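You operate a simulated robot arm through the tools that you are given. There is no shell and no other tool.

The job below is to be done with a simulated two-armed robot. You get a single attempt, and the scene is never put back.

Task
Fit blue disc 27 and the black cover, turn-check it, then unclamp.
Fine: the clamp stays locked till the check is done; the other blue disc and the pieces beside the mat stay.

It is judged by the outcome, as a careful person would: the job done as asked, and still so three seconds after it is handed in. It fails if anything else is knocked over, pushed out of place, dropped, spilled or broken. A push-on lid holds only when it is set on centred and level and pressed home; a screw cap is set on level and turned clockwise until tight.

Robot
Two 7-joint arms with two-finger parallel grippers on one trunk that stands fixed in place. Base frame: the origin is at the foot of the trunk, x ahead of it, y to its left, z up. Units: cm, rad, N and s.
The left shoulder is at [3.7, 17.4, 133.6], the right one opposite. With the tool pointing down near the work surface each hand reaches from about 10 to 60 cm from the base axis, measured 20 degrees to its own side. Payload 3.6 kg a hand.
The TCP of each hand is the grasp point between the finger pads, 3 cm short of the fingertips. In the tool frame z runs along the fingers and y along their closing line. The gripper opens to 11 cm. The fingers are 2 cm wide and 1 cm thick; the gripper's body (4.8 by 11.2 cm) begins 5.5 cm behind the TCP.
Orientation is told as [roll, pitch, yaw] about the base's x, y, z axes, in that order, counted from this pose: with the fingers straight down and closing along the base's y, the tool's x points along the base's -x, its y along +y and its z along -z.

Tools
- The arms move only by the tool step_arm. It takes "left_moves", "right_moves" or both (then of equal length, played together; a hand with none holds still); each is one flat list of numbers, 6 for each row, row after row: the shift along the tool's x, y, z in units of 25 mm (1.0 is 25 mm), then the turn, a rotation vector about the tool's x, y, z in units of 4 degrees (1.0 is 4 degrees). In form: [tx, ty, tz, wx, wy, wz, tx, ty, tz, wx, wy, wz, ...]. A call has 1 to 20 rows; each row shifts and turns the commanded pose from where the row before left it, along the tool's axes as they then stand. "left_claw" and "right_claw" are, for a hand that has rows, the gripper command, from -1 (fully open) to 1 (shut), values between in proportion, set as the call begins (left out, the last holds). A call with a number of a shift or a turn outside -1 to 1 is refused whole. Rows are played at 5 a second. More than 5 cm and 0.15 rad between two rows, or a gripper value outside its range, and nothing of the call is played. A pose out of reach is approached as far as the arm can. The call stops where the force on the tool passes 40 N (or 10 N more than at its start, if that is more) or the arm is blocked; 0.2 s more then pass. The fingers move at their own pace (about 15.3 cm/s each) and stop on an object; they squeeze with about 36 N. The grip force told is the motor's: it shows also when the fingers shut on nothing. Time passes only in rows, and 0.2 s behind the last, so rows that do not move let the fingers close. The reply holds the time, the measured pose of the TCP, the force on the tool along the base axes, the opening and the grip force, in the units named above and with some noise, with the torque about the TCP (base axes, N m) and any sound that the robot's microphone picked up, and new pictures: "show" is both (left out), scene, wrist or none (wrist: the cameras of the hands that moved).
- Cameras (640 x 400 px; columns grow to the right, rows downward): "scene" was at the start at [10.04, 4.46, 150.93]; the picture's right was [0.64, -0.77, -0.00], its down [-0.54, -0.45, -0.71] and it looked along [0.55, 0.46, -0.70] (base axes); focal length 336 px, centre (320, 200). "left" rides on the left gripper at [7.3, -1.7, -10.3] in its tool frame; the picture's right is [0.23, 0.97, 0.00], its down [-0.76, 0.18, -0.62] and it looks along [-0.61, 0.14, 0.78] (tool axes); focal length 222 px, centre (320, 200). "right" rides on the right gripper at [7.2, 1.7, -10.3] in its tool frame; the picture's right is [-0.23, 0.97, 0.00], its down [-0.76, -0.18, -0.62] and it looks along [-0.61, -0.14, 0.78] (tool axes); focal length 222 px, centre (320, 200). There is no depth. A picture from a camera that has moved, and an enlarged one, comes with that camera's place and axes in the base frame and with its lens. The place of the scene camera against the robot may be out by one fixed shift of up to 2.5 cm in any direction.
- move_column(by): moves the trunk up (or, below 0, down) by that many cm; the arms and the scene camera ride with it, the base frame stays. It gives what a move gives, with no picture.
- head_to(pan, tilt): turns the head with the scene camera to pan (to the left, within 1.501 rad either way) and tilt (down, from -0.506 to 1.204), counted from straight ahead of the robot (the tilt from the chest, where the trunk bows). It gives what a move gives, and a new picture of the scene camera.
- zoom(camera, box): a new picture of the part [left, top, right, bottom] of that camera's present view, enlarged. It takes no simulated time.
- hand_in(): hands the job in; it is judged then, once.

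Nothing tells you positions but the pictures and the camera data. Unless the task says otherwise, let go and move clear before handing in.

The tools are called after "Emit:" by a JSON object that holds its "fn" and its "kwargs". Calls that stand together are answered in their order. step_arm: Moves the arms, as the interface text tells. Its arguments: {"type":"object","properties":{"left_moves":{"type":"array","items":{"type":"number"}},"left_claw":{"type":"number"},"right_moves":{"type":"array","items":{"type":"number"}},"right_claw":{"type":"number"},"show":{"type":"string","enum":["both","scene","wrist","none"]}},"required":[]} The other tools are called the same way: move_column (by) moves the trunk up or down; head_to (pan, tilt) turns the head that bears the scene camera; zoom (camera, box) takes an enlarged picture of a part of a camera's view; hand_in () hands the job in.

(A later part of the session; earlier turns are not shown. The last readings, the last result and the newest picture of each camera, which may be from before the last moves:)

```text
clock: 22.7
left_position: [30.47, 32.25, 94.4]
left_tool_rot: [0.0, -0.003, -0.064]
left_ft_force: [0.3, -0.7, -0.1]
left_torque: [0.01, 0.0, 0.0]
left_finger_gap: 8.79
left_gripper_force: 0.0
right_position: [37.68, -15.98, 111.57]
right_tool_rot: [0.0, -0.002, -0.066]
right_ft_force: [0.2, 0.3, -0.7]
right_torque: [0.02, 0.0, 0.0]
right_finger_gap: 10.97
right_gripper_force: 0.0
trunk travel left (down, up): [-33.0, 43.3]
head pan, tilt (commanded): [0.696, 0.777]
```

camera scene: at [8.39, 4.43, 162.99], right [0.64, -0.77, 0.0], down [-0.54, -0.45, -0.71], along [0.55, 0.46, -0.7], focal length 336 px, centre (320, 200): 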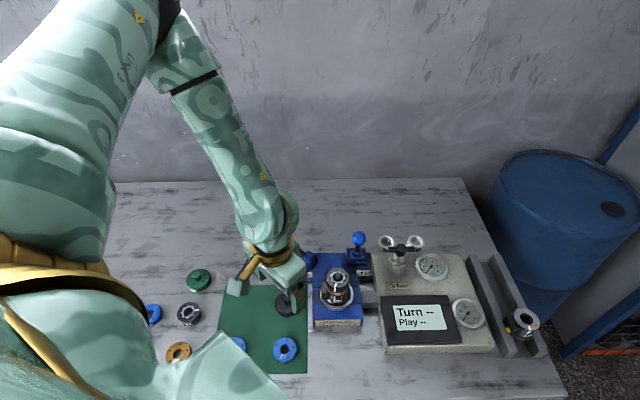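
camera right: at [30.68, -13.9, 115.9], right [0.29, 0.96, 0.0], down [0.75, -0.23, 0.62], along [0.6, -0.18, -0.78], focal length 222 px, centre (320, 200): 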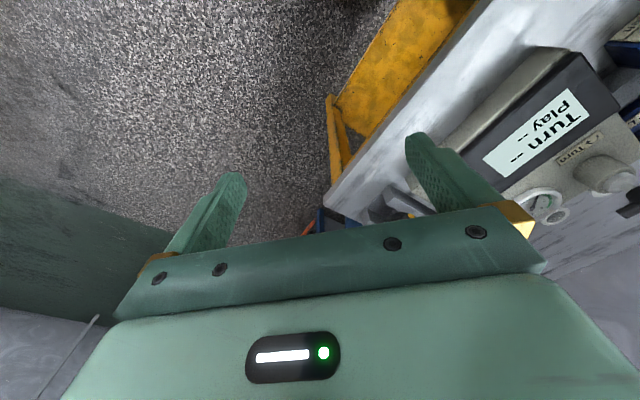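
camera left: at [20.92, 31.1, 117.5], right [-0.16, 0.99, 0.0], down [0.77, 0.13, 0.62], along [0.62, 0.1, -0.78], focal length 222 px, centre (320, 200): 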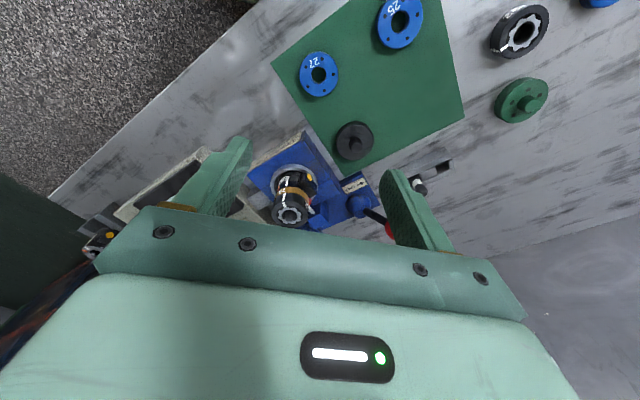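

Poses held. Now easing over disc 27 at z≈87.

Emit:
{"fn": "step_arm", "kwargs": {"left_moves": [0.285, -0.054, 0.59, 0, 0, 0, 0.285, -0.054, 0.59, 0, 0, 0, 0.285, -0.054, 0.59, 0, 0, 0, 0.285, -0.054, 0.59, 0, 0, 0, 0.285, -0.054, 0.59, 0, 0, 0], "show": "both"}}

Emit:
{"fn": "zoom", "kwargs": {"camera": "left", "box": [220, 90, 420, 230]}}

```text
clock: 23.9
left_position: [26.81, 31.9, 86.98]
left_tool_rot: [-0.001, -0.002, -0.062]
left_ft_force: [1.1, -1.0, 0.2]
left_torque: [0.01, -0.02, 0.01]
left_finger_gap: 8.81
left_gripper_force: 0.0
right_position: [37.77, -16.0, 111.47]
right_tool_rot: [0.001, 0.0, -0.065]
right_ft_force: [-0.1, -0.9, -0.3]
right_torque: [-0.04, -0.02, -0.02]
right_finger_gap: 11.0
right_gripper_force: 0.0
trunk travel left (down, up): [-33.0, 43.3]
head pan, tilt (commanded): [0.696, 0.777]
camera scene: at [13.54, 4.47, 138.8], right [0.64, -0.77, 0.0], down [-0.54, -0.45, -0.71], along [0.55, 0.46, -0.7], focal length 336 px, centre (320, 200)
camera left: at [19.37, 30.58, 97.16], right [-0.16, 0.99, 0.0], down [0.77, 0.13, 0.62], along [0.62, 0.1, -0.78], focal length 222 px, centre (320, 200)
```

scene: 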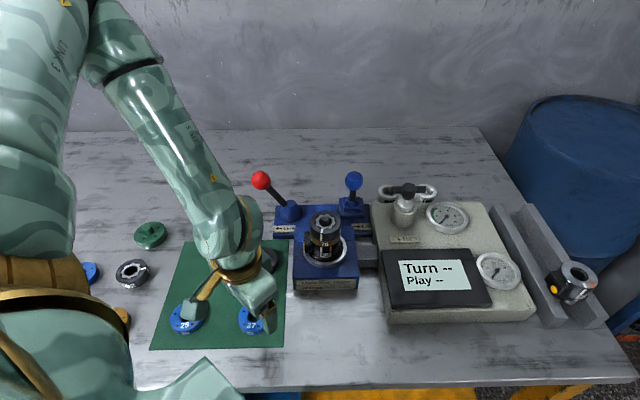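
left: 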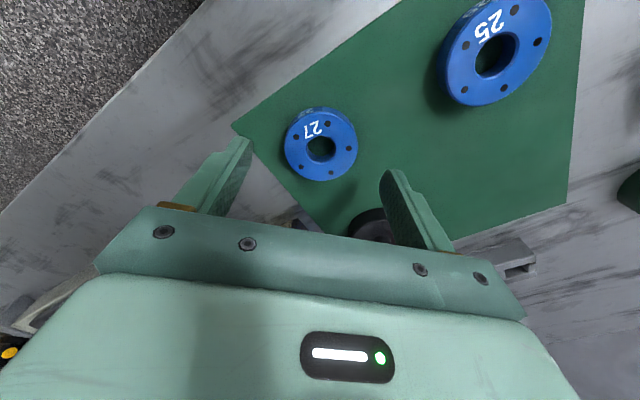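

```text
2.86 times, centred on (320, 160) of left
camera zoom: at [19.37, 30.58, 97.16], right [-0.16, 0.99, 0.0], down [0.77, 0.13, 0.62], along [0.62, 0.1, -0.78], focal length 635 px, centre (320, 314)
```

zoom: 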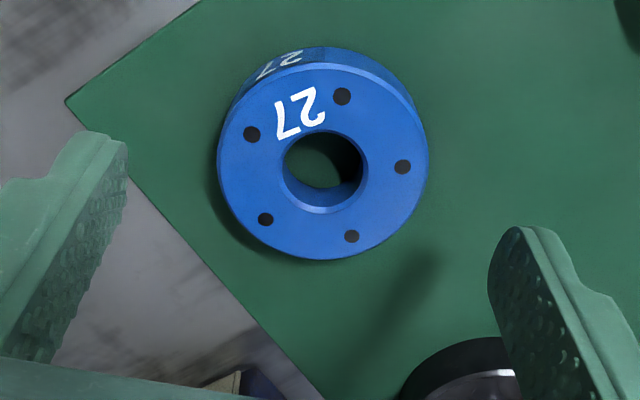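

Disc 27's hole centre is at about (26.85, 31.9), right under the TCP, top ≈81.4. Descending so the fingertips straddle it.

Emit:
{"fn": "step_arm", "kwargs": {"left_moves": [0, 0, 0.48, 0, 0, 0, 0, 0, 0.48, 0, 0, 0, 0, 0, 0.44, 0, 0, 0], "show": "wrist"}}

Emit:
{"fn": "zoom", "kwargs": {"camera": "left", "box": [200, 110, 440, 260]}}

Emit:
{"fn": "zoom", "kwargs": {"camera": "scene", "box": [200, 250, 320, 350]}}

```text
clock: 24.7
left_position: [26.78, 31.83, 83.32]
left_tool_rot: [-0.001, -0.002, -0.065]
left_ft_force: [-0.2, -0.9, -0.2]
left_torque: [-0.01, 0.0, 0.01]
left_finger_gap: 8.79
left_gripper_force: 0.0
right_position: [37.68, -15.98, 111.49]
right_tool_rot: [0.002, 0.0, -0.063]
right_ft_force: [0.5, -0.4, -0.3]
right_torque: [0.01, -0.03, 0.0]
right_finger_gap: 11.01
right_gripper_force: 0.1
trunk travel left (down, up): [-33.0, 43.3]
head pan, tilt (commanded): [0.696, 0.777]
camera left: at [19.4, 30.63, 93.68], right [-0.16, 0.99, 0.0], down [0.77, 0.13, 0.62], along [0.62, 0.1, -0.78], focal length 222 px, centre (320, 200)
```

left: 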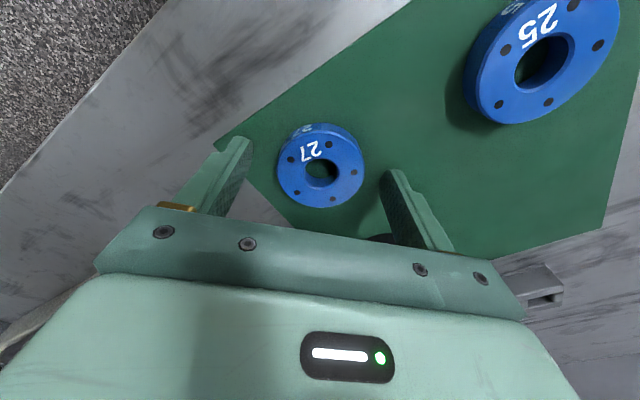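

```text
2.67 times, centred on (320, 185) of left
camera zoom: at [19.4, 30.63, 93.68], right [-0.16, 0.99, 0.0], down [0.77, 0.13, 0.62], along [0.62, 0.1, -0.78], focal length 592 px, centre (320, 240)
```

zoom: 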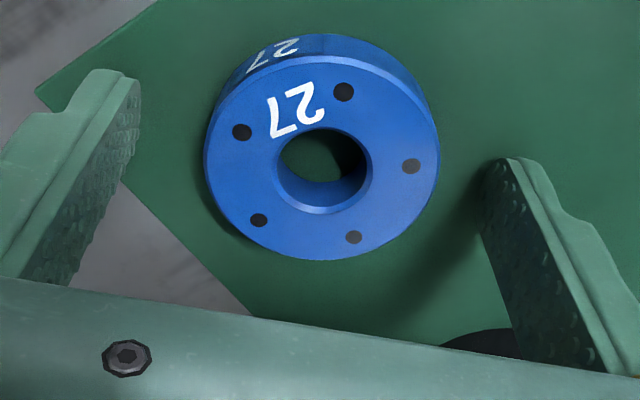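

```text
4.00 times, centred on (260, 300) of scene
camera zoom: at [13.55, 4.46, 138.8], right [0.64, -0.77, 0.0], down [-0.54, -0.45, -0.71], along [0.55, 0.46, -0.7], focal length 1346 px, centre (560, -200)
```

zoom: 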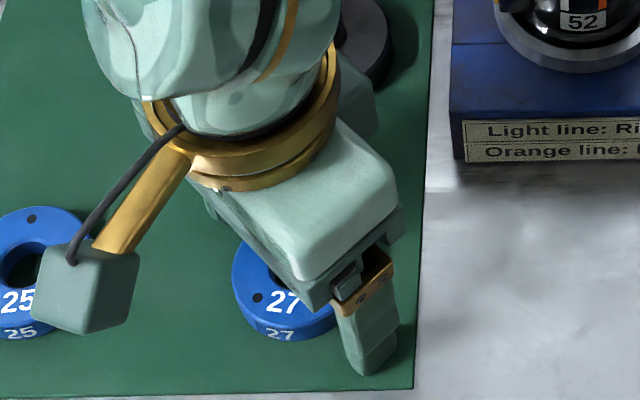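

Fingers straddle disc 27 with the tips just off the mat. Closing the gripper on it.

Emit:
{"fn": "step_arm", "kwargs": {"left_moves": [-0.05, 0.03, 0, 0, 0, 0, 0, 0, 0, 0, 0, 0, 0, 0, 0, 0, 0, 0, 0, 0, 0, 0, 0, 0], "left_claw": 1, "show": "wrist"}}

Emit:
{"fn": "zoom", "kwargs": {"camera": "left", "box": [200, 110, 440, 260]}}

```text
clock: 25.7
left_position: [27.02, 31.85, 83.33]
left_tool_rot: [0.0, -0.002, -0.066]
left_ft_force: [0.4, -0.2, -0.9]
left_torque: [-0.07, 0.0, 0.0]
left_finger_gap: 5.5
left_gripper_force: 36.2
right_position: [37.67, -15.98, 111.52]
right_tool_rot: [0.002, 0.001, -0.066]
right_ft_force: [0.1, -0.6, -0.5]
right_torque: [-0.01, 0.0, 0.01]
right_finger_gap: 10.99
right_gripper_force: 0.0
trunk travel left (down, up): [-33.0, 43.3]
head pan, tilt (commanded): [0.696, 0.777]
camera left: at [19.52, 30.69, 93.72], right [-0.16, 0.99, 0.0], down [0.77, 0.13, 0.62], along [0.62, 0.1, -0.78], focal length 222 px, centre (320, 200)
```

left: 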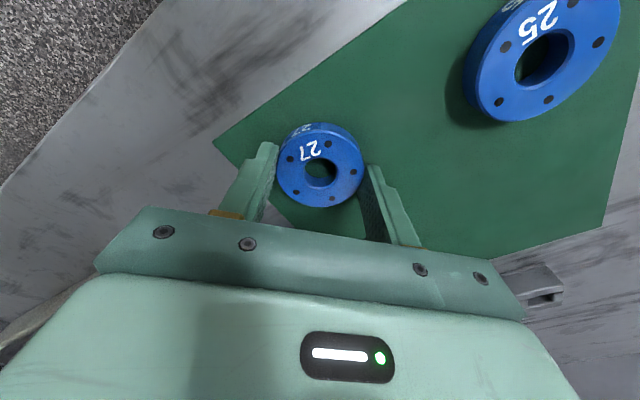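

```text
2.67 times, centred on (320, 185) of left
camera zoom: at [19.52, 30.69, 93.72], right [-0.16, 0.99, 0.0], down [0.77, 0.13, 0.62], along [0.62, 0.1, -0.78], focal length 592 px, centre (320, 240)
```

zoom: 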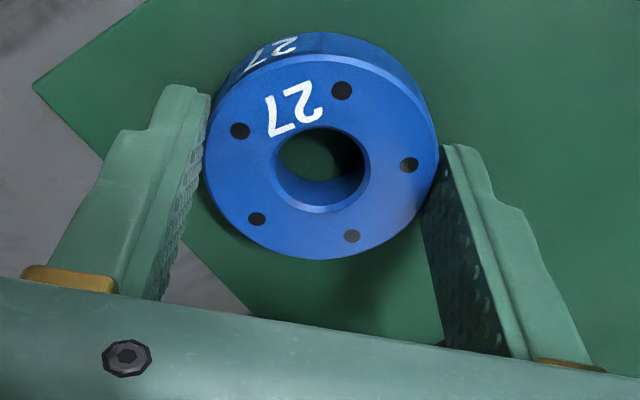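

Disc 27 is firmly held (gap 5.5 cm, 36 N). I lift it and will turn its underside toward the scene camera to see how it mates with the star piece.

Emit:
{"fn": "step_arm", "kwargs": {"left_moves": [0, 0, -0.5, 0, 0, 0, 0, 0, -0.8, 0, 0, 0, 0, 0, -0.9, 0, 0, 0, -0.25, 0, -0.9, 0, 0, 0, -0.25, 0, -0.9, 0, 0, 0, -0.25, 0, -0.9, 0, 0, 0, -0.25, 0, -0.9, 0, 0, 0, -0.25, 0, -0.9, 0, 0, 0, -0.25, 0, -0.9, 0, 0, 0, -0.25, 0, -0.9, 0, 0, 0, -0.25, 0, -0.9, 0, 0, 0, -0.25, 0, -0.9, 0, 0, 0, -0.25, 0, -0.9, 0, 0, 0], "show": "both"}}

```text
clock: 28.5
left_position: [33.06, 31.29, 111.56]
left_tool_rot: [0.0, -0.001, -0.065]
left_ft_force: [0.0, 0.5, -1.3]
left_torque: [-0.02, -0.01, -0.04]
left_finger_gap: 5.47
left_gripper_force: 36.6
right_position: [37.73, -15.93, 111.46]
right_tool_rot: [0.002, 0.0, -0.065]
right_ft_force: [-0.5, 0.1, -0.1]
right_torque: [-0.01, -0.01, 0.01]
right_finger_gap: 11.0
right_gripper_force: 0.0
trunk travel left (down, up): [-33.0, 43.3]
head pan, tilt (commanded): [0.696, 0.777]
camera scene: at [13.51, 4.43, 138.8], right [0.64, -0.77, 0.0], down [-0.54, -0.45, -0.71], along [0.55, 0.46, -0.7], focal length 336 px, centre (320, 200)
camera left: at [25.74, 30.03, 121.85], right [-0.16, 0.99, 0.0], down [0.77, 0.13, 0.62], along [0.62, 0.1, -0.78], focal length 222 px, centre (320, 200)
```

scene: 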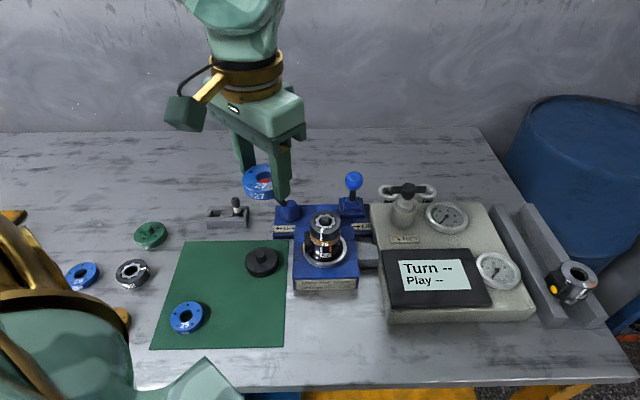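
left: 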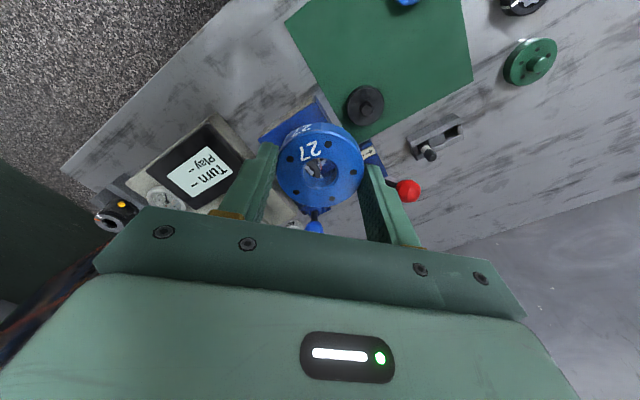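

Rolling the left hand so the disc's underside faces the scene camera, 40° first.

Emit:
{"fn": "step_arm", "kwargs": {"left_moves": [0, 0, 0, 1, 0, 0, 0, 0, 0, 1, 0, 0, 0, 0, 0, 1, 0, 0, 0, 0, 0, 1, 0, 0, 0, 0, 0, 1, 0, 0, 0, 0, 0, 1, 0, 0, 0, 0, 0, 1, 0, 0, 0, 0, 0, 1, 0, 0, 0, 0, 0, 1, 0, 0, 0, 0, 0, 1, 0, 0, 0, 0, 0, 1, 0, 0, 0, 0, 0, 1, 0, 0], "show": "scene"}}

```text
clock: 31.1
left_position: [32.93, 31.94, 111.54]
left_tool_rot: [-0.781, 0.0, -0.048]
left_ft_force: [-0.2, -1.2, -1.9]
left_torque: [0.04, -0.02, -0.01]
left_finger_gap: 5.5
left_gripper_force: 36.1
left hand out of reach, approached as far as the arm can: row 12
right_position: [37.7, -15.94, 111.47]
right_tool_rot: [0.004, 0.001, -0.065]
right_ft_force: [0.9, 0.3, -0.1]
right_torque: [0.0, 0.02, 0.0]
right_finger_gap: 11.0
right_gripper_force: 0.0
trunk travel left (down, up): [-33.0, 43.3]
head pan, tilt (commanded): [0.696, 0.777]
camera scene: at [13.5, 4.44, 138.81], right [0.64, -0.77, 0.0], down [-0.54, -0.45, -0.71], along [0.55, 0.46, -0.7], focal length 336 px, centre (320, 200)
```

scene: 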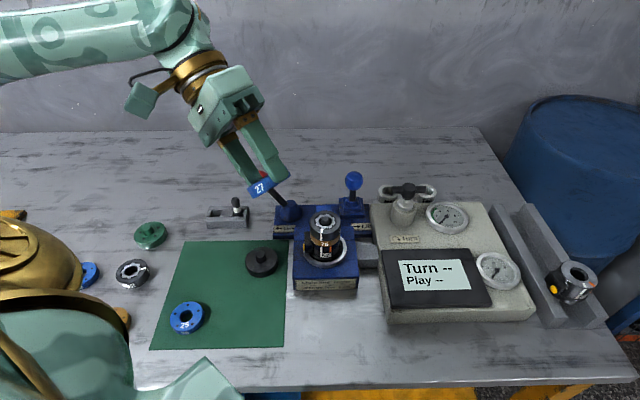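

The roll hit a limit at 45°; I'll shift the hand rightward/up a bit and continue rolling.

Emit:
{"fn": "step_arm", "kwargs": {"left_moves": [0, -0.7, 0.2, 0, 0, 0, 0, -0.7, 0.2, 0, 0, 0, 0, -0.7, 0.2, 0, 0, 0, 0, -0.7, 0.2, 0, 0, 0, 0, -0.7, 0.2, 0, 0, 0, 0, -0.7, 0.2, 0, 0, 0, 0, 0, 0, 1, 0, 0, 0, 0, 0, 1, 0, 0, 0, 0, 0, 1, 0, 0, 0, 0, 0, 1, 0, 0, 0, 0, 0, 1, 0, 0, 0, 0, 0, 1, 0, 0, 0, 0, 0, 1, 0, 0, 0, 0, 0, 1, 0, 0], "show": "scene"}}

```text
clock: 34.1
left_position: [32.48, 22.26, 116.67]
left_tool_rot: [-1.338, -0.001, -0.046]
left_ft_force: [-0.3, 0.4, -2.7]
left_torque: [0.07, 0.02, 0.01]
left_finger_gap: 5.42
left_gripper_force: 35.9
right_position: [37.72, -15.88, 111.45]
right_tool_rot: [0.002, 0.0, -0.064]
right_ft_force: [-0.1, -0.1, -0.6]
right_torque: [-0.01, 0.01, 0.02]
right_finger_gap: 11.0
right_gripper_force: 0.1
trunk travel left (down, up): [-33.0, 43.3]
head pan, tilt (commanded): [0.696, 0.777]
camera scene: at [13.55, 4.46, 138.8], right [0.64, -0.77, 0.0], down [-0.54, -0.45, -0.71], along [0.55, 0.46, -0.7], focal length 336 px, centre (320, 200)
```

scene: 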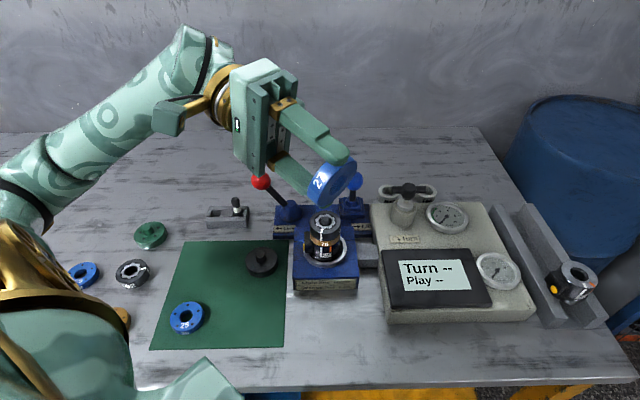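

Continuing the turn so the disc's underside faces the head camera more squarely.

Emit:
{"fn": "step_arm", "kwargs": {"left_moves": [0, 0, 0, 0.6, 1, 0, 0, 0, 0, 0.6, 1, 0, 0, 0, 0, 0.6, 1, 0, 0, 0, 0, 0.6, 1, 0, 0, 0, 0, 0.6, 1, 0, 0, 0, 0, 0.6, 1, 0, 0, 0, 0, 0.6, 1, 0, 0, 0, 0, 0.6, 1, 0, 0, 0, 0, 0.6, 1, 0, 0, 0, 0, 0.6, 1, 0], "show": "scene"}}

```text
clock: 36.3
left_position: [33.3, 21.94, 116.34]
left_tool_rot: [-1.38, 0.014, -0.113]
left_ft_force: [-0.2, -0.6, -2.6]
left_torque: [0.09, -0.02, -0.01]
left_finger_gap: 5.44
left_gripper_force: 36.2
left hand out of reach, approached as far as the arm can: row 1, 2, 3, 4, 5, 6, 7, 8, 9, 10
right_position: [37.85, -16.02, 111.46]
right_tool_rot: [0.003, 0.0, -0.065]
right_ft_force: [0.4, 0.0, 0.4]
right_torque: [0.01, 0.0, 0.02]
right_finger_gap: 10.99
right_gripper_force: 0.1
trunk travel left (down, up): [-33.0, 43.3]
head pan, tilt (commanded): [0.696, 0.777]
camera scene: at [13.54, 4.44, 138.8], right [0.64, -0.77, 0.0], down [-0.54, -0.45, -0.71], along [0.55, 0.46, -0.7], focal length 336 px, centre (320, 200)
```

scene: 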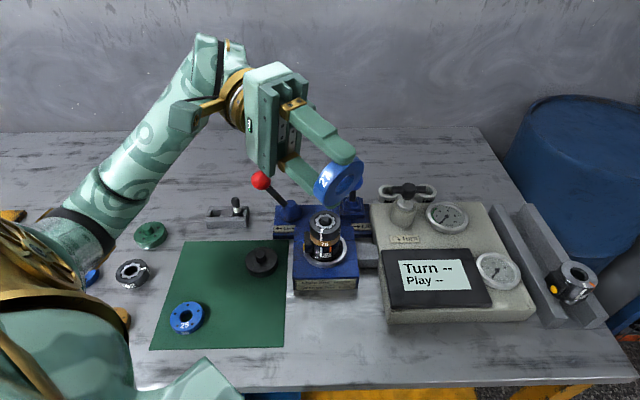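

Emit:
{"fn": "zoom", "kwargs": {"camera": "scene", "box": [300, 140, 380, 220]}}

Emit:
{"fn": "zoom", "kwargs": {"camera": "right", "box": [400, 0, 640, 200]}}

```text
5.00 times, centred on (340, 180) of scene
camera zoom: at [13.54, 4.44, 138.8], right [0.64, -0.77, 0.0], down [-0.54, -0.45, -0.71], along [0.55, 0.46, -0.7], focal length 1683 px, centre (220, 300)
```

zoom: 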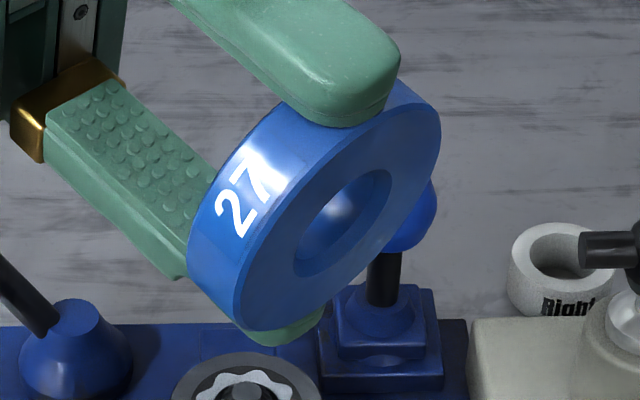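

```text
2.00 times, centred on (520, 100) of right
camera zoom: at [30.66, -13.81, 121.73], right [0.29, 0.96, 0.0], down [0.75, -0.23, 0.62], along [0.6, -0.18, -0.78], focal length 444 px, centre (-80, 400)
```

zoom: 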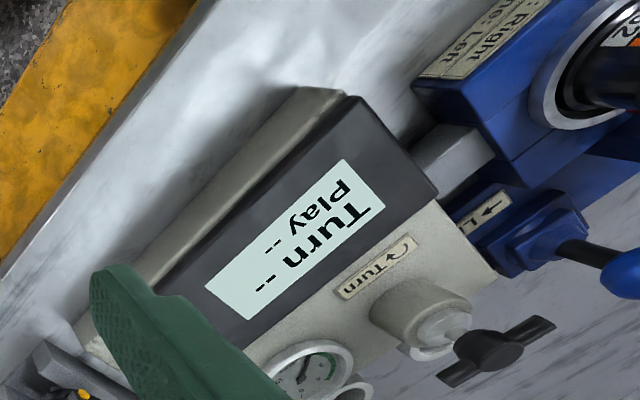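

The underside is plain and flat with a smooth round bore, so it just slides over the shaft; no angular keying. I roll the hand back to pointing straight down.

Emit:
{"fn": "step_arm", "kwargs": {"left_moves": [0, 0, 0, -0.988, 0, 0, 0, 0, 0, -0.988, 0, 0, 0, 0, 0, -0.988, 0, 0, 0, 0, 0, -0.988, 0, 0, 0, 0, 0, -0.988, 0, 0, 0, 0, 0, -0.988, 0, 0, 0, 0, 0, -0.988, 0, 0, 0, 0, 0, -0.988, 0, 0, 0, 0, 0, -0.988, 0, 0, 0, 0, 0, -0.988, 0, 0, 0, 0, 0, -0.988, 0, 0, 0, 0, 0, -0.988, 0, 0, 0, 0, 0, -0.988, 0, 0, 0, 0, 0, -0.988, 0, 0, 0, 0, 0, -0.988, 0, 0, 0, 0, 0, -0.988, 0, 0, 0, 0, 0, -0.988, 0, 0, 0, 0, 0, -0.988, 0, 0, 0, 0, 0, -0.988, 0, 0, 0, 0, 0, -0.988, 0, 0], "show": "none"}}

```text
clock: 40.5
left_position: [33.44, 21.93, 116.31]
left_tool_rot: [0.0, 0.012, -0.113]
left_ft_force: [0.0, -0.1, -2.4]
left_torque: [0.01, 0.0, 0.02]
left_finger_gap: 5.44
left_gripper_force: 36.0
right_position: [37.69, -15.93, 111.5]
right_tool_rot: [0.001, 0.0, -0.065]
right_ft_force: [0.1, 0.6, -0.3]
right_torque: [-0.01, -0.02, -0.02]
right_finger_gap: 10.98
right_gripper_force: 0.0
trunk travel left (down, up): [-33.0, 43.3]
head pan, tilt (commanded): [0.696, 0.777]
```

Now level the hand and bring the disc above the stack (z≈108) to measure the stack precisely with the wrist camera.

Emit:
{"fn": "step_arm", "kwargs": {"left_moves": [0, 0, 0, 0, -0.17, -0.69, -0.703, 0.6, 0.513, 0, 0, 0, -0.703, 0.6, 0.513, 0, 0, 0, -0.703, 0.6, 0.513, 0, 0, 0, -0.703, 0.6, 0.513, 0, 0, 0, -0.703, 0.6, 0.513, 0, 0, 0, -0.703, 0.6, 0.513, 0, 0, 0, 0, 0, 0, 0, 0, 0], "show": "both"}}

Emit:
{"fn": "zoom", "kwargs": {"camera": "left", "box": [240, 60, 400, 220]}}

Emit:
{"fn": "zoom", "kwargs": {"camera": "scene", "box": [280, 190, 380, 300]}}

```text
clock: 42.3
left_position: [44.53, 30.15, 108.65]
left_tool_rot: [0.0, 0.001, -0.066]
left_ft_force: [-0.2, 1.1, -1.9]
left_torque: [0.0, -0.01, 0.0]
left_finger_gap: 5.44
left_gripper_force: 36.7
right_position: [37.69, -15.92, 111.48]
right_tool_rot: [0.002, 0.0, -0.065]
right_ft_force: [-0.3, -0.3, 0.1]
right_torque: [0.01, -0.03, -0.03]
right_finger_gap: 11.0
right_gripper_force: 0.1
trunk travel left (down, up): [-33.0, 43.3]
head pan, tilt (commanded): [0.696, 0.777]
camera scene: at [13.51, 4.43, 138.81], right [0.64, -0.77, 0.0], down [-0.54, -0.45, -0.71], along [0.55, 0.46, -0.7], focal length 336 px, centre (320, 200)
camera left: at [37.08, 28.98, 119.08], right [-0.16, 0.99, 0.0], down [0.77, 0.13, 0.62], along [0.61, 0.1, -0.78], focal length 222 px, centre (320, 200)
```

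scene: 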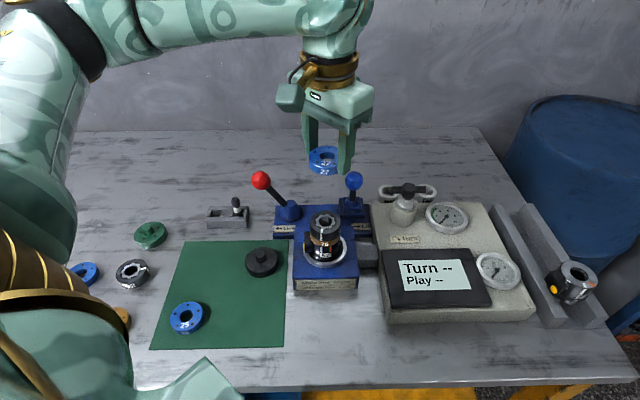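
left: 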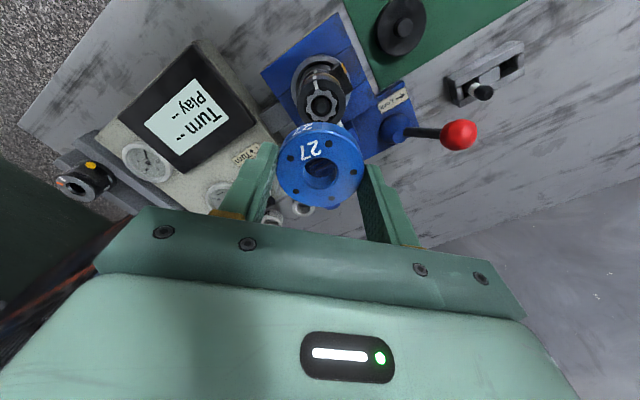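

```text
2.50 times, centred on (320, 140) of left
camera zoom: at [37.08, 28.98, 119.08], right [-0.16, 0.99, 0.0], down [0.77, 0.13, 0.62], along [0.61, 0.1, -0.78], focal length 555 px, centre (320, 350)
```

zoom: 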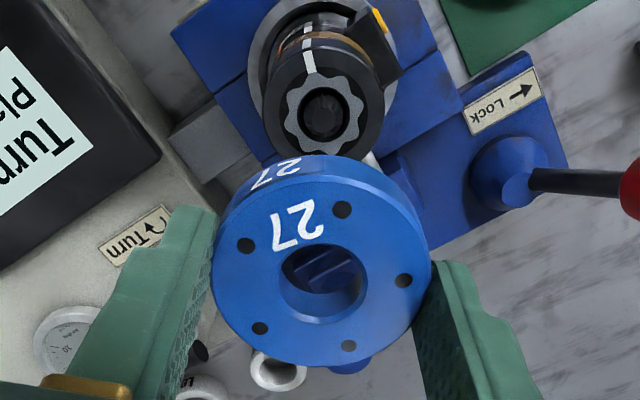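

```text
3.64 times, centred on (330, 245) of scene
camera zoom: at [13.51, 4.43, 138.81], right [0.64, -0.77, 0.0], down [-0.54, -0.45, -0.71], along [0.55, 0.46, -0.7], focal length 1224 px, centre (284, 36)
```

zoom: 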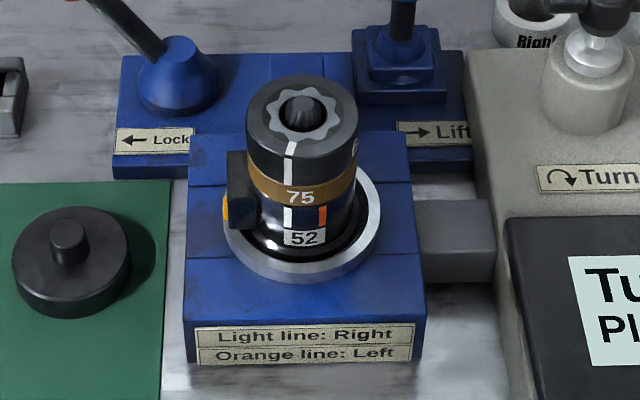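

Emit:
{"fn": "zoom", "kwargs": {"camera": "left", "box": [296, 80, 346, 125]}}

Emit:
{"fn": "zoom", "kwargs": {"camera": "scene", "box": [300, 205, 350, 250]}}

Emit:
{"fn": "zoom", "kwargs": {"camera": "scene", "box": [115, 255, 150, 290]}}

Emit:
{"fn": "zoom", "kwargs": {"camera": "scene", "box": [240, 235, 290, 285]}}

```text
8.89 times, centred on (321, 102) of left
camera zoom: at [37.08, 28.98, 119.08], right [-0.16, 0.99, 0.0], down [0.77, 0.13, 0.62], along [0.61, 0.1, -0.78], focal length 1974 px, centre (311, 1067)
```

zoom: 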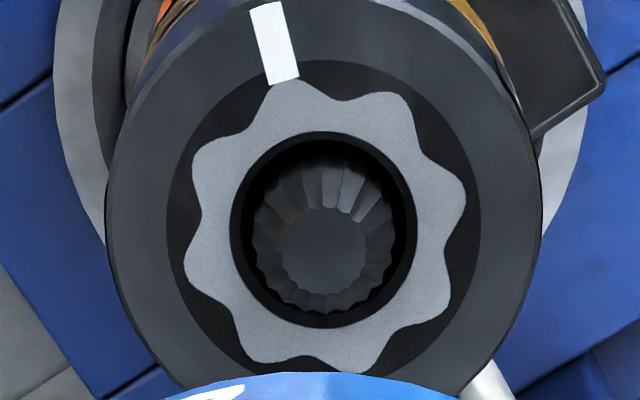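

```text
8.89 times, centred on (325, 228) of scene
camera zoom: at [13.51, 4.43, 138.81], right [0.64, -0.77, 0.0], down [-0.54, -0.45, -0.71], along [0.55, 0.46, -0.7], focal length 2992 px, centre (276, -44)
```

zoom: 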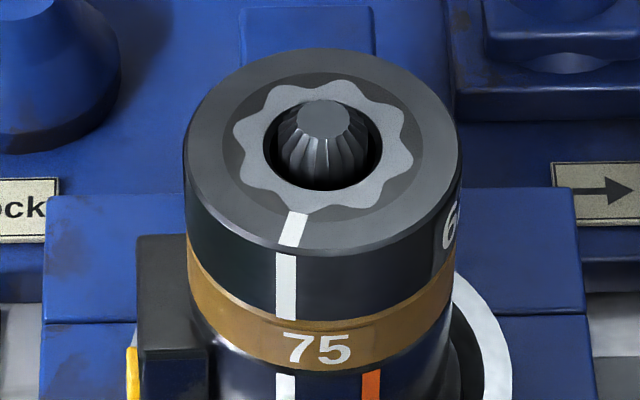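

```text
11.43 times, centred on (132, 272) of scene
camera zoom: at [13.51, 4.43, 138.81], right [0.64, -0.77, 0.0], down [-0.54, -0.45, -0.71], along [0.55, 0.46, -0.7], focal length 3846 px, centre (2463, -629)
```

zoom: 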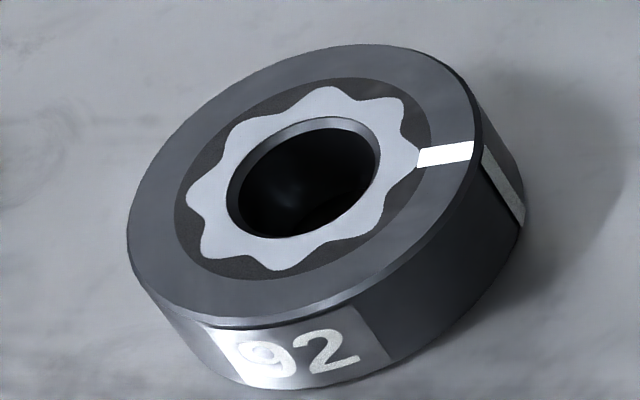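

```text
8.00 times, centred on (265, 260) of scene
camera zoom: at [13.51, 4.43, 138.81], right [0.64, -0.77, 0.0], down [-0.54, -0.45, -0.71], along [0.55, 0.46, -0.7], focal length 2692 px, centre (760, -280)
```

zoom: 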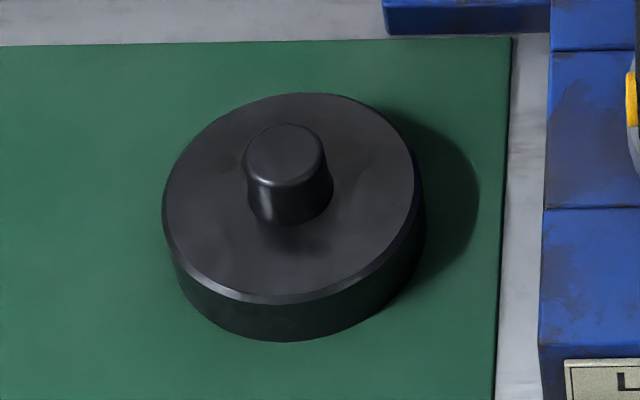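

The fluted shaft stands about 0.7 cm above the star top and the disc bore clears it, so centring must be by eye. I'll bring the right hand's camera round to view the stack from the right side as a second viewpoint, keeping it high and clear.

Emit:
{"fn": "step_arm", "kwargs": {"right_moves": [-0.149, 0.9, -0.117, 0, 0, 0, -0.149, 0.9, -0.117, 0, 0, 0, -0.149, 0.9, -0.117, 0, 0, 0, -0.149, 0.9, -0.117, 0, 0, 0, -0.149, 0.9, -0.117, 0, 0, 0, -0.149, 0.9, -0.117, 0, 0, 0, -0.149, 0.9, -0.117, 0, 0, 0, -0.149, 0.9, -0.117, 0, 0, 0, -0.149, 0.9, -0.117, 0, 0, 0, -0.149, 0.9, -0.117, 0, 0, 0, -0.149, 0.9, -0.117, 0, 0, 0], "show": "scene"}}

```text
clock: 44.7
left_position: [44.45, 30.19, 108.54]
left_tool_rot: [-0.004, 0.002, -0.065]
left_ft_force: [-0.4, 0.0, -1.5]
left_torque: [0.03, -0.02, -0.02]
left_finger_gap: 5.43
left_gripper_force: 35.7
right_position: [43.38, 8.74, 114.66]
right_tool_rot: [0.003, -0.002, -0.064]
right_ft_force: [0.1, -0.5, 0.1]
right_torque: [-0.01, 0.01, 0.0]
right_finger_gap: 11.0
right_gripper_force: 0.0
trunk travel left (down, up): [-33.0, 43.3]
head pan, tilt (commanded): [0.696, 0.777]
camera scene: at [13.55, 4.56, 138.79], right [0.64, -0.77, 0.0], down [-0.54, -0.45, -0.71], along [0.55, 0.46, -0.7], focal length 336 px, centre (320, 200)
```

scene: 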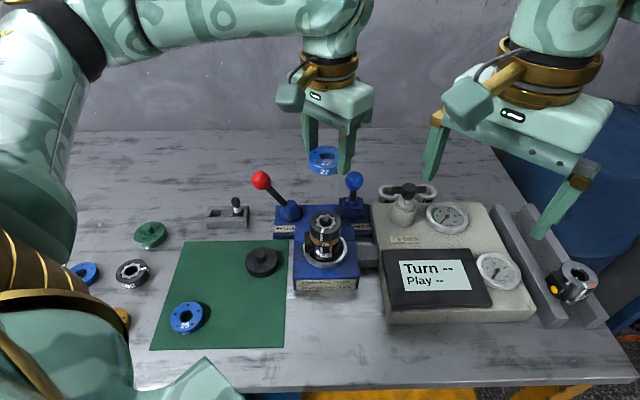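

Emit:
{"fn": "step_arm", "kwargs": {"right_moves": [0, 0, 0, 0, 0, -1, 0, 0, 0, 0, 0, -1, 0, 0, 0, 0, 0, -1, 0, 0, 0, 0, 0, -1, 0, 0, 0, 0, 0, -1, 0, 0, 0, 0, 0, -1, 0, 0, 0, 0, 0, -1, 0, 0, 0, 0, 0, -1, 0, 0, 0, 0, 0, -1, 0, 0, 0, 0, 0, -1, 0, 0, 0, 0, 0, -1, 0, 0, 0, 0, 0, -1, 0, 0, 0, 0, 0, -1, 0, 0, 0, 0, 0, -1, 0, 0, 0, 0, 0, -1, 0, 0, 0, 0, 0, -1, 0, 0, 0, 0, 0, -1, 0, 0, 0, 0, 0, -1, 0, 0, 0, 0, 0, -1, 0, 0, 0, 0, 0, -1], "show": "both"}}

```text
clock: 48.9
left_position: [44.48, 30.07, 108.75]
left_tool_rot: [-0.001, 0.002, -0.065]
left_ft_force: [0.6, 0.3, -1.8]
left_torque: [-0.01, -0.02, 0.0]
left_finger_gap: 5.43
left_gripper_force: 36.1
right_position: [43.37, 8.5, 114.47]
right_tool_rot: [0.002, -0.003, 0.633]
right_ft_force: [-0.1, -0.4, 0.1]
right_torque: [0.0, 0.0, -0.02]
right_finger_gap: 11.01
right_gripper_force: 0.1
right hand out of reach, approached as far as the arm can: row 11, 12, 13, 14, 15, 16, 17, 18, 19, 20
trunk travel left (down, up): [-33.0, 43.3]
head pan, tilt (commanded): [0.696, 0.777]
camera scene: at [13.56, 4.47, 138.8], right [0.64, -0.77, 0.0], down [-0.54, -0.45, -0.71], along [0.55, 0.46, -0.7], focal length 336 px, centre (320, 200)
camera right: at [36.63, 5.61, 124.89], right [-0.39, 0.92, 0.0], down [0.72, 0.31, 0.62], along [0.57, 0.25, -0.78], focal length 222 px, centre (320, 200)
```

scene: 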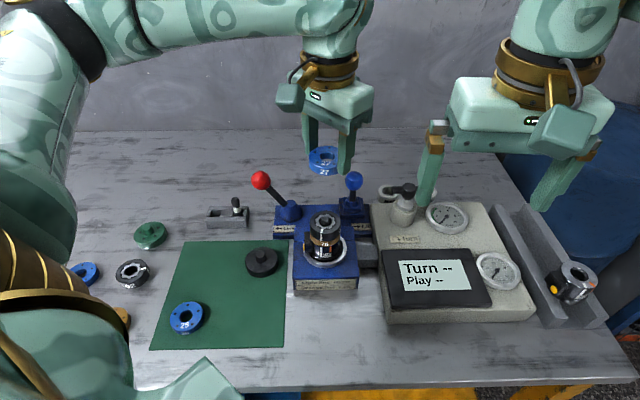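
right: 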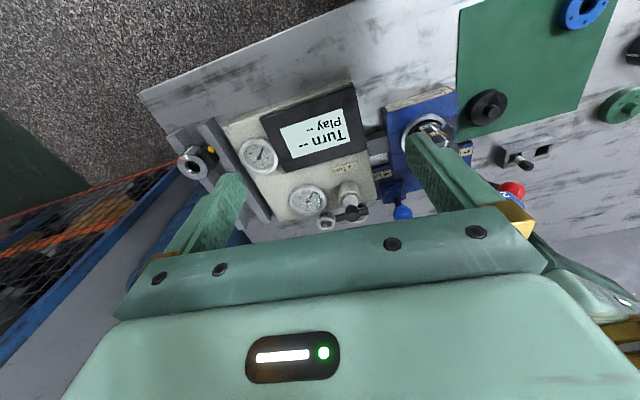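

The right camera's view of the stack is blocked by its own finger; I'll close the (empty) right gripper and shift it 6 cm left so its view of stack and disc is clear.

Emit:
{"fn": "step_arm", "kwargs": {"right_moves": [-0.355, 0.48, 0, 0, 0, 0, -0.355, 0.48, 0, 0, 0, 0, -0.355, 0.48, 0, 0, 0, 0, -0.355, 0.48, 0, 0, 0, 0], "right_claw": 1, "show": "both"}}

```text
clock: 49.9
left_position: [44.51, 30.26, 108.72]
left_tool_rot: [-0.002, 0.001, -0.067]
left_ft_force: [-0.5, -0.3, -2.7]
left_torque: [0.02, -0.03, 0.02]
left_finger_gap: 5.45
left_gripper_force: 36.3
right_position: [43.58, 10.79, 114.84]
right_tool_rot: [0.005, -0.006, 0.625]
right_ft_force: [-0.5, -0.6, 0.4]
right_torque: [0.0, -0.01, -0.01]
right_finger_gap: 0.0
right_gripper_force: 35.4
right hand out of reach, approached as far as the arm can: row 2, 3, 4
trunk travel left (down, up): [-33.0, 43.3]
head pan, tilt (commanded): [0.696, 0.777]
camera scene: at [13.57, 4.47, 138.8], right [0.64, -0.77, 0.0], down [-0.54, -0.45, -0.71], along [0.55, 0.46, -0.7], focal length 336 px, centre (320, 200)
camera right: at [36.82, 7.77, 124.99], right [-0.39, 0.92, 0.0], down [0.72, 0.3, 0.63], along [0.58, 0.24, -0.78], focal length 222 px, centre (320, 200)
```

scene: 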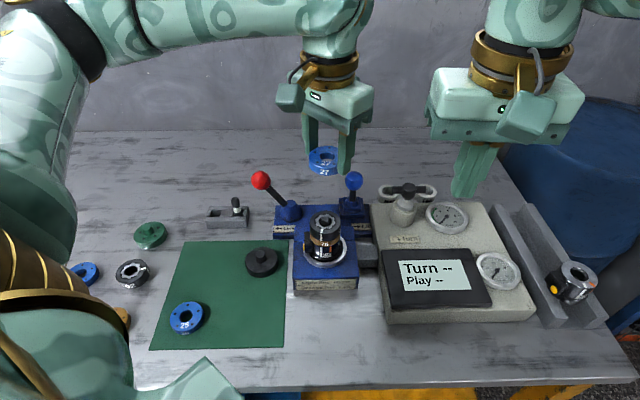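
right: 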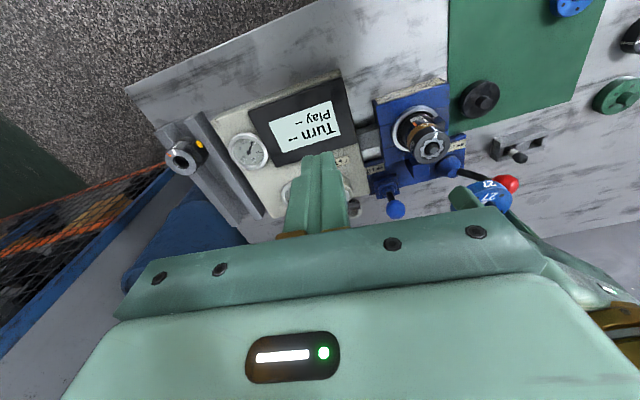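

The right camera now sees both the stack and the disc. I zoom in from it to measure the stack axis.

Emit:
{"fn": "zoom", "kwargs": {"camera": "right", "box": [400, 110, 470, 180]}}

Emit:
{"fn": "zoom", "kwargs": {"camera": "right", "box": [400, 100, 540, 220]}}

```text
5.71 times, centred on (435, 145) of right
camera zoom: at [36.82, 7.77, 124.99], right [-0.39, 0.92, 0.0], down [0.72, 0.3, 0.63], along [0.58, 0.24, -0.78], focal length 1269 px, centre (-337, 514)
```

zoom: 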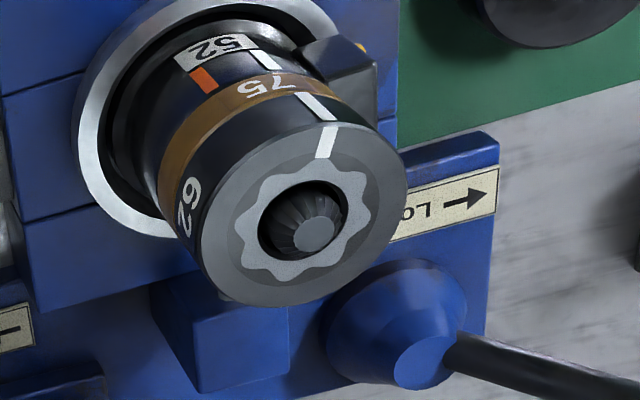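

```text
3.33 times, centred on (470, 160) of right
camera zoom: at [36.82, 7.77, 124.99], right [-0.39, 0.92, 0.0], down [0.72, 0.3, 0.63], along [0.58, 0.24, -0.78], focal length 740 px, centre (-180, 333)
```

zoom: 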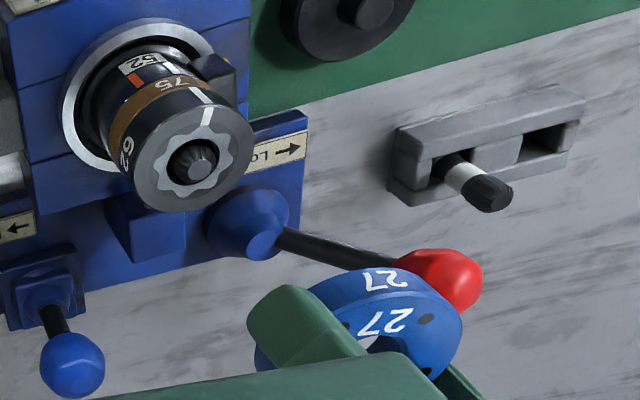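

Both wrist cameras agree on the stack axis at about (44.4–44.5, 30.2), grey top z≈92.6. I lower the disc to just above the shaft and check alignment from all views.

Emit:
{"fn": "step_arm", "kwargs": {"left_moves": [0, 0, 0.7, 0, 0, 0, 0, 0, 0.7, 0, 0, 0, 0, 0, 0.7, 0, 0, 0, 0, 0, 0.7, 0, 0, 0, 0, 0, 0.7, 0, 0, 0, 0, 0, 0.6, 0, 0, 0, 0, 0, 0, 0, 0, 0], "show": "both"}}

Emit:
{"fn": "zoom", "kwargs": {"camera": "scene", "box": [290, 180, 360, 270]}}

Emit:
{"fn": "zoom", "kwargs": {"camera": "right", "box": [400, 110, 500, 200]}}

Emit:
{"fn": "zoom", "kwargs": {"camera": "left", "box": [250, 90, 390, 230]}}

```text
clock: 51.5
left_position: [44.75, 30.32, 98.52]
left_tool_rot: [-0.003, 0.003, -0.067]
left_ft_force: [0.3, 0.1, -2.5]
left_torque: [-0.01, -0.01, 0.0]
left_finger_gap: 5.45
left_gripper_force: 35.8
right_position: [43.71, 10.79, 114.82]
right_tool_rot: [0.004, -0.008, 0.623]
right_ft_force: [-0.1, 0.2, 0.3]
right_torque: [-0.02, 0.01, 0.0]
right_finger_gap: 0.0
right_gripper_force: 36.5
trunk travel left (down, up): [-33.0, 43.3]
head pan, tilt (commanded): [0.696, 0.777]
camera scene: at [13.54, 4.46, 138.8], right [0.64, -0.77, 0.0], down [-0.54, -0.45, -0.71], along [0.55, 0.46, -0.7], focal length 336 px, centre (320, 200)
camera left: at [37.33, 29.04, 108.82], right [-0.16, 0.99, 0.0], down [0.77, 0.13, 0.62], along [0.61, 0.1, -0.78], focal length 222 px, centre (320, 200)
```

scene: 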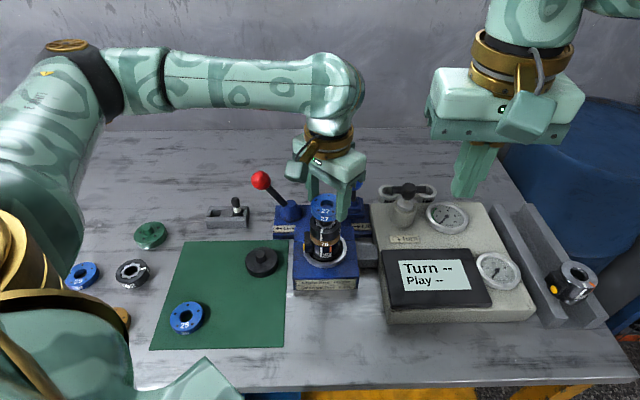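
left: 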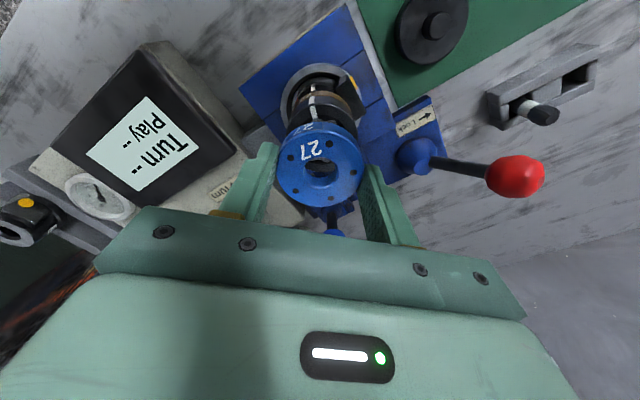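

```text
4.44 times, centred on (325, 225) of scene
camera zoom: at [13.54, 4.46, 138.8], right [0.64, -0.77, 0.0], down [-0.54, -0.45, -0.71], along [0.55, 0.46, -0.7], focal length 1496 px, centre (298, 89)
```

zoom: 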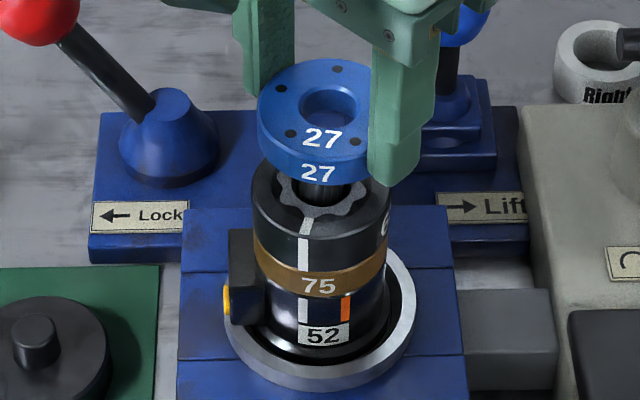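

```text
4.44 times, centred on (450, 155) of right
camera zoom: at [36.8, 7.75, 125.0], right [-0.39, 0.92, 0.0], down [0.72, 0.3, 0.63], along [0.58, 0.24, -0.78], focal length 987 px, centre (-258, 400)
```

zoom: 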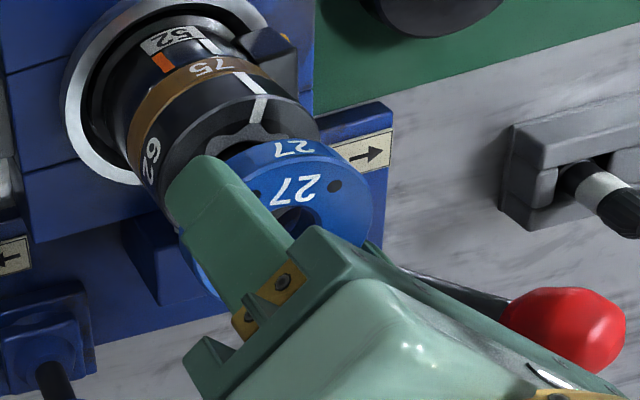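

```text
2.86 times, centred on (320, 160) of left
camera zoom: at [37.33, 29.04, 108.82], right [-0.16, 0.99, 0.0], down [0.77, 0.13, 0.62], along [0.61, 0.1, -0.78], focal length 635 px, centre (320, 314)
```

zoom: 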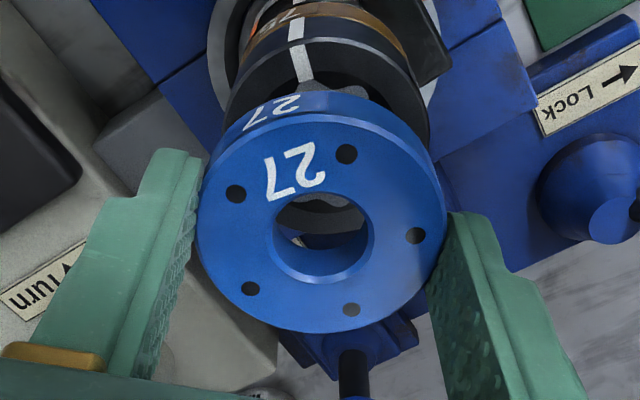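

From the scene and left views, the disc sits about 2.5 mm too far forward (+x) and a touch right of the shaft axis. I nudge it back and recheck.

Emit:
{"fn": "step_arm", "kwargs": {"left_moves": [0.1, 0.02, 0, 0, 0, 0, 0, 0, 0.16, 0, 0, 0, 0, 0, 0, 0, 0, 0], "show": "none"}}

Emit:
{"fn": "zoom", "kwargs": {"camera": "scene", "box": [300, 190, 350, 240]}}

Emit:
{"fn": "zoom", "kwargs": {"camera": "right", "box": [410, 120, 480, 190]}}

Emit:
{"fn": "zoom", "kwargs": {"camera": "left", "box": [260, 90, 380, 210]}}

```text
clock: 52.3
left_position: [44.38, 30.36, 97.98]
left_tool_rot: [0.0, 0.002, -0.065]
left_ft_force: [-0.4, 0.6, -1.7]
left_torque: [0.03, 0.0, -0.01]
left_finger_gap: 5.47
left_gripper_force: 35.5
right_position: [43.74, 10.7, 114.8]
right_tool_rot: [0.003, -0.004, 0.625]
right_ft_force: [0.5, -0.3, -0.8]
right_torque: [0.02, -0.02, -0.02]
right_finger_gap: 0.0
right_gripper_force: 35.7
trunk travel left (down, up): [-33.0, 43.3]
head pan, tilt (commanded): [0.696, 0.777]
```

```text
8.00 times, centred on (325, 215) of scene
camera zoom: at [13.55, 4.47, 138.8], right [0.64, -0.77, 0.0], down [-0.54, -0.45, -0.71], along [0.55, 0.46, -0.7], focal length 2692 px, centre (280, 80)
```

zoom: 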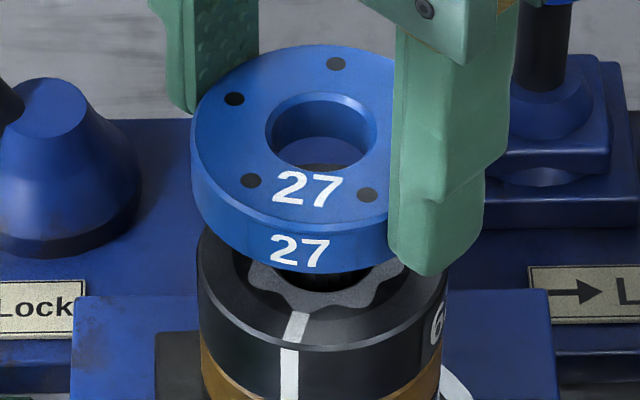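

```text
5.71 times, centred on (445, 155) of right
camera zoom: at [36.8, 7.76, 125.0], right [-0.39, 0.92, 0.0], down [0.72, 0.3, 0.63], along [0.58, 0.24, -0.78], focal length 1269 px, centre (-394, 457)
```

zoom: 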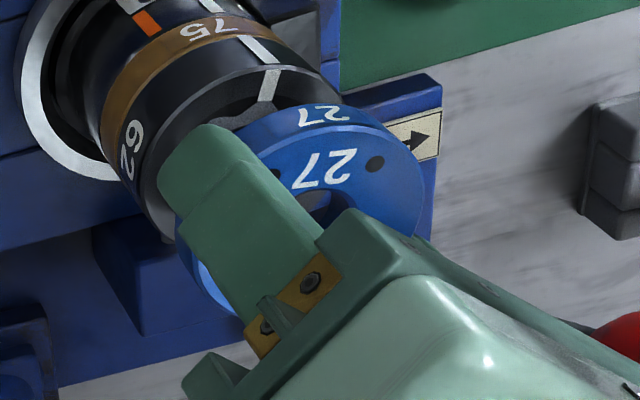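

```text
3.33 times, centred on (320, 150) of left
camera zoom: at [36.96, 29.18, 108.41], right [-0.16, 0.99, 0.0], down [0.77, 0.13, 0.62], along [0.61, 0.1, -0.78], focal length 740 px, centre (320, 367)
```

zoom: 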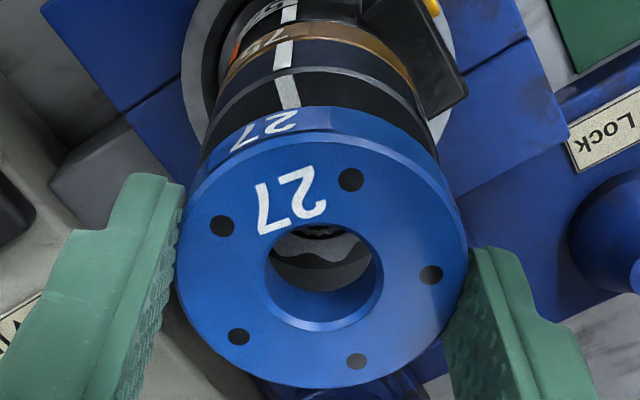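

Emit:
{"fn": "zoom", "kwargs": {"camera": "left", "box": [270, 80, 370, 150]}}

Emit:
{"fn": "zoom", "kwargs": {"camera": "left", "box": [290, 140, 350, 200]}}

Emit:
{"fn": "zoom", "kwargs": {"camera": "scene", "box": [310, 195, 340, 225]}}

```text
5.71 times, centred on (320, 115) of left
camera zoom: at [36.96, 29.18, 108.41], right [-0.16, 0.99, 0.0], down [0.77, 0.13, 0.62], along [0.61, 0.1, -0.78], focal length 1269 px, centre (320, 686)
```

zoom: 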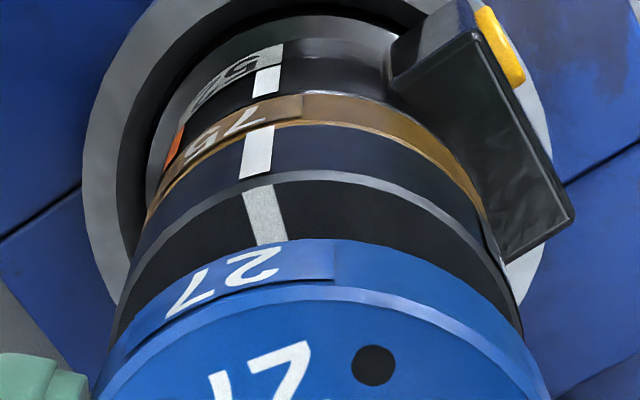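

```text
6.67 times, centred on (320, 170) of left
camera zoom: at [36.96, 29.18, 108.41], right [-0.16, 0.99, 0.0], down [0.77, 0.13, 0.62], along [0.61, 0.1, -0.78], focal length 1481 px, centre (320, 400)
```

zoom: 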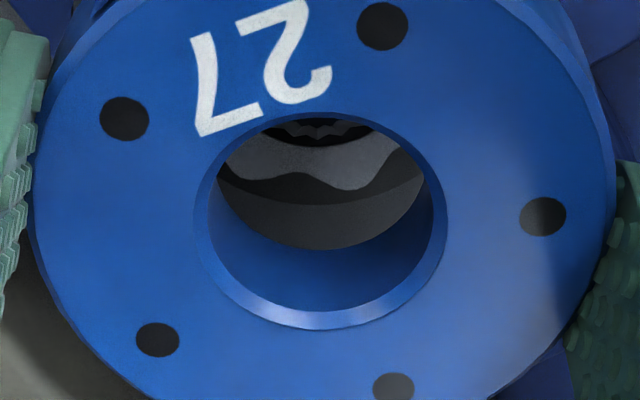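

```text
13.33 times, centred on (325, 210) of scene
camera zoom: at [13.55, 4.47, 138.8], right [0.64, -0.77, 0.0], down [-0.54, -0.45, -0.71], along [0.55, 0.46, -0.7], focal length 4487 px, centre (253, 67)
```

zoom: 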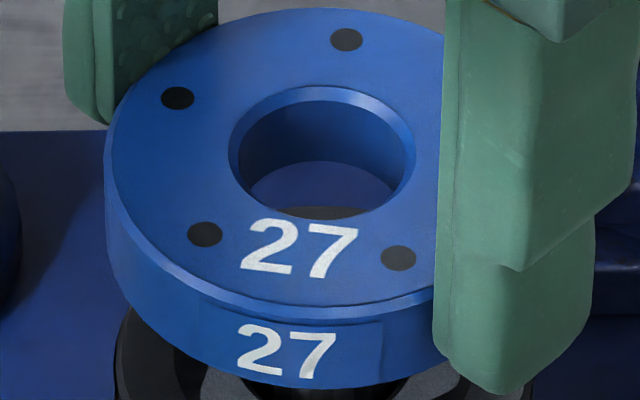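

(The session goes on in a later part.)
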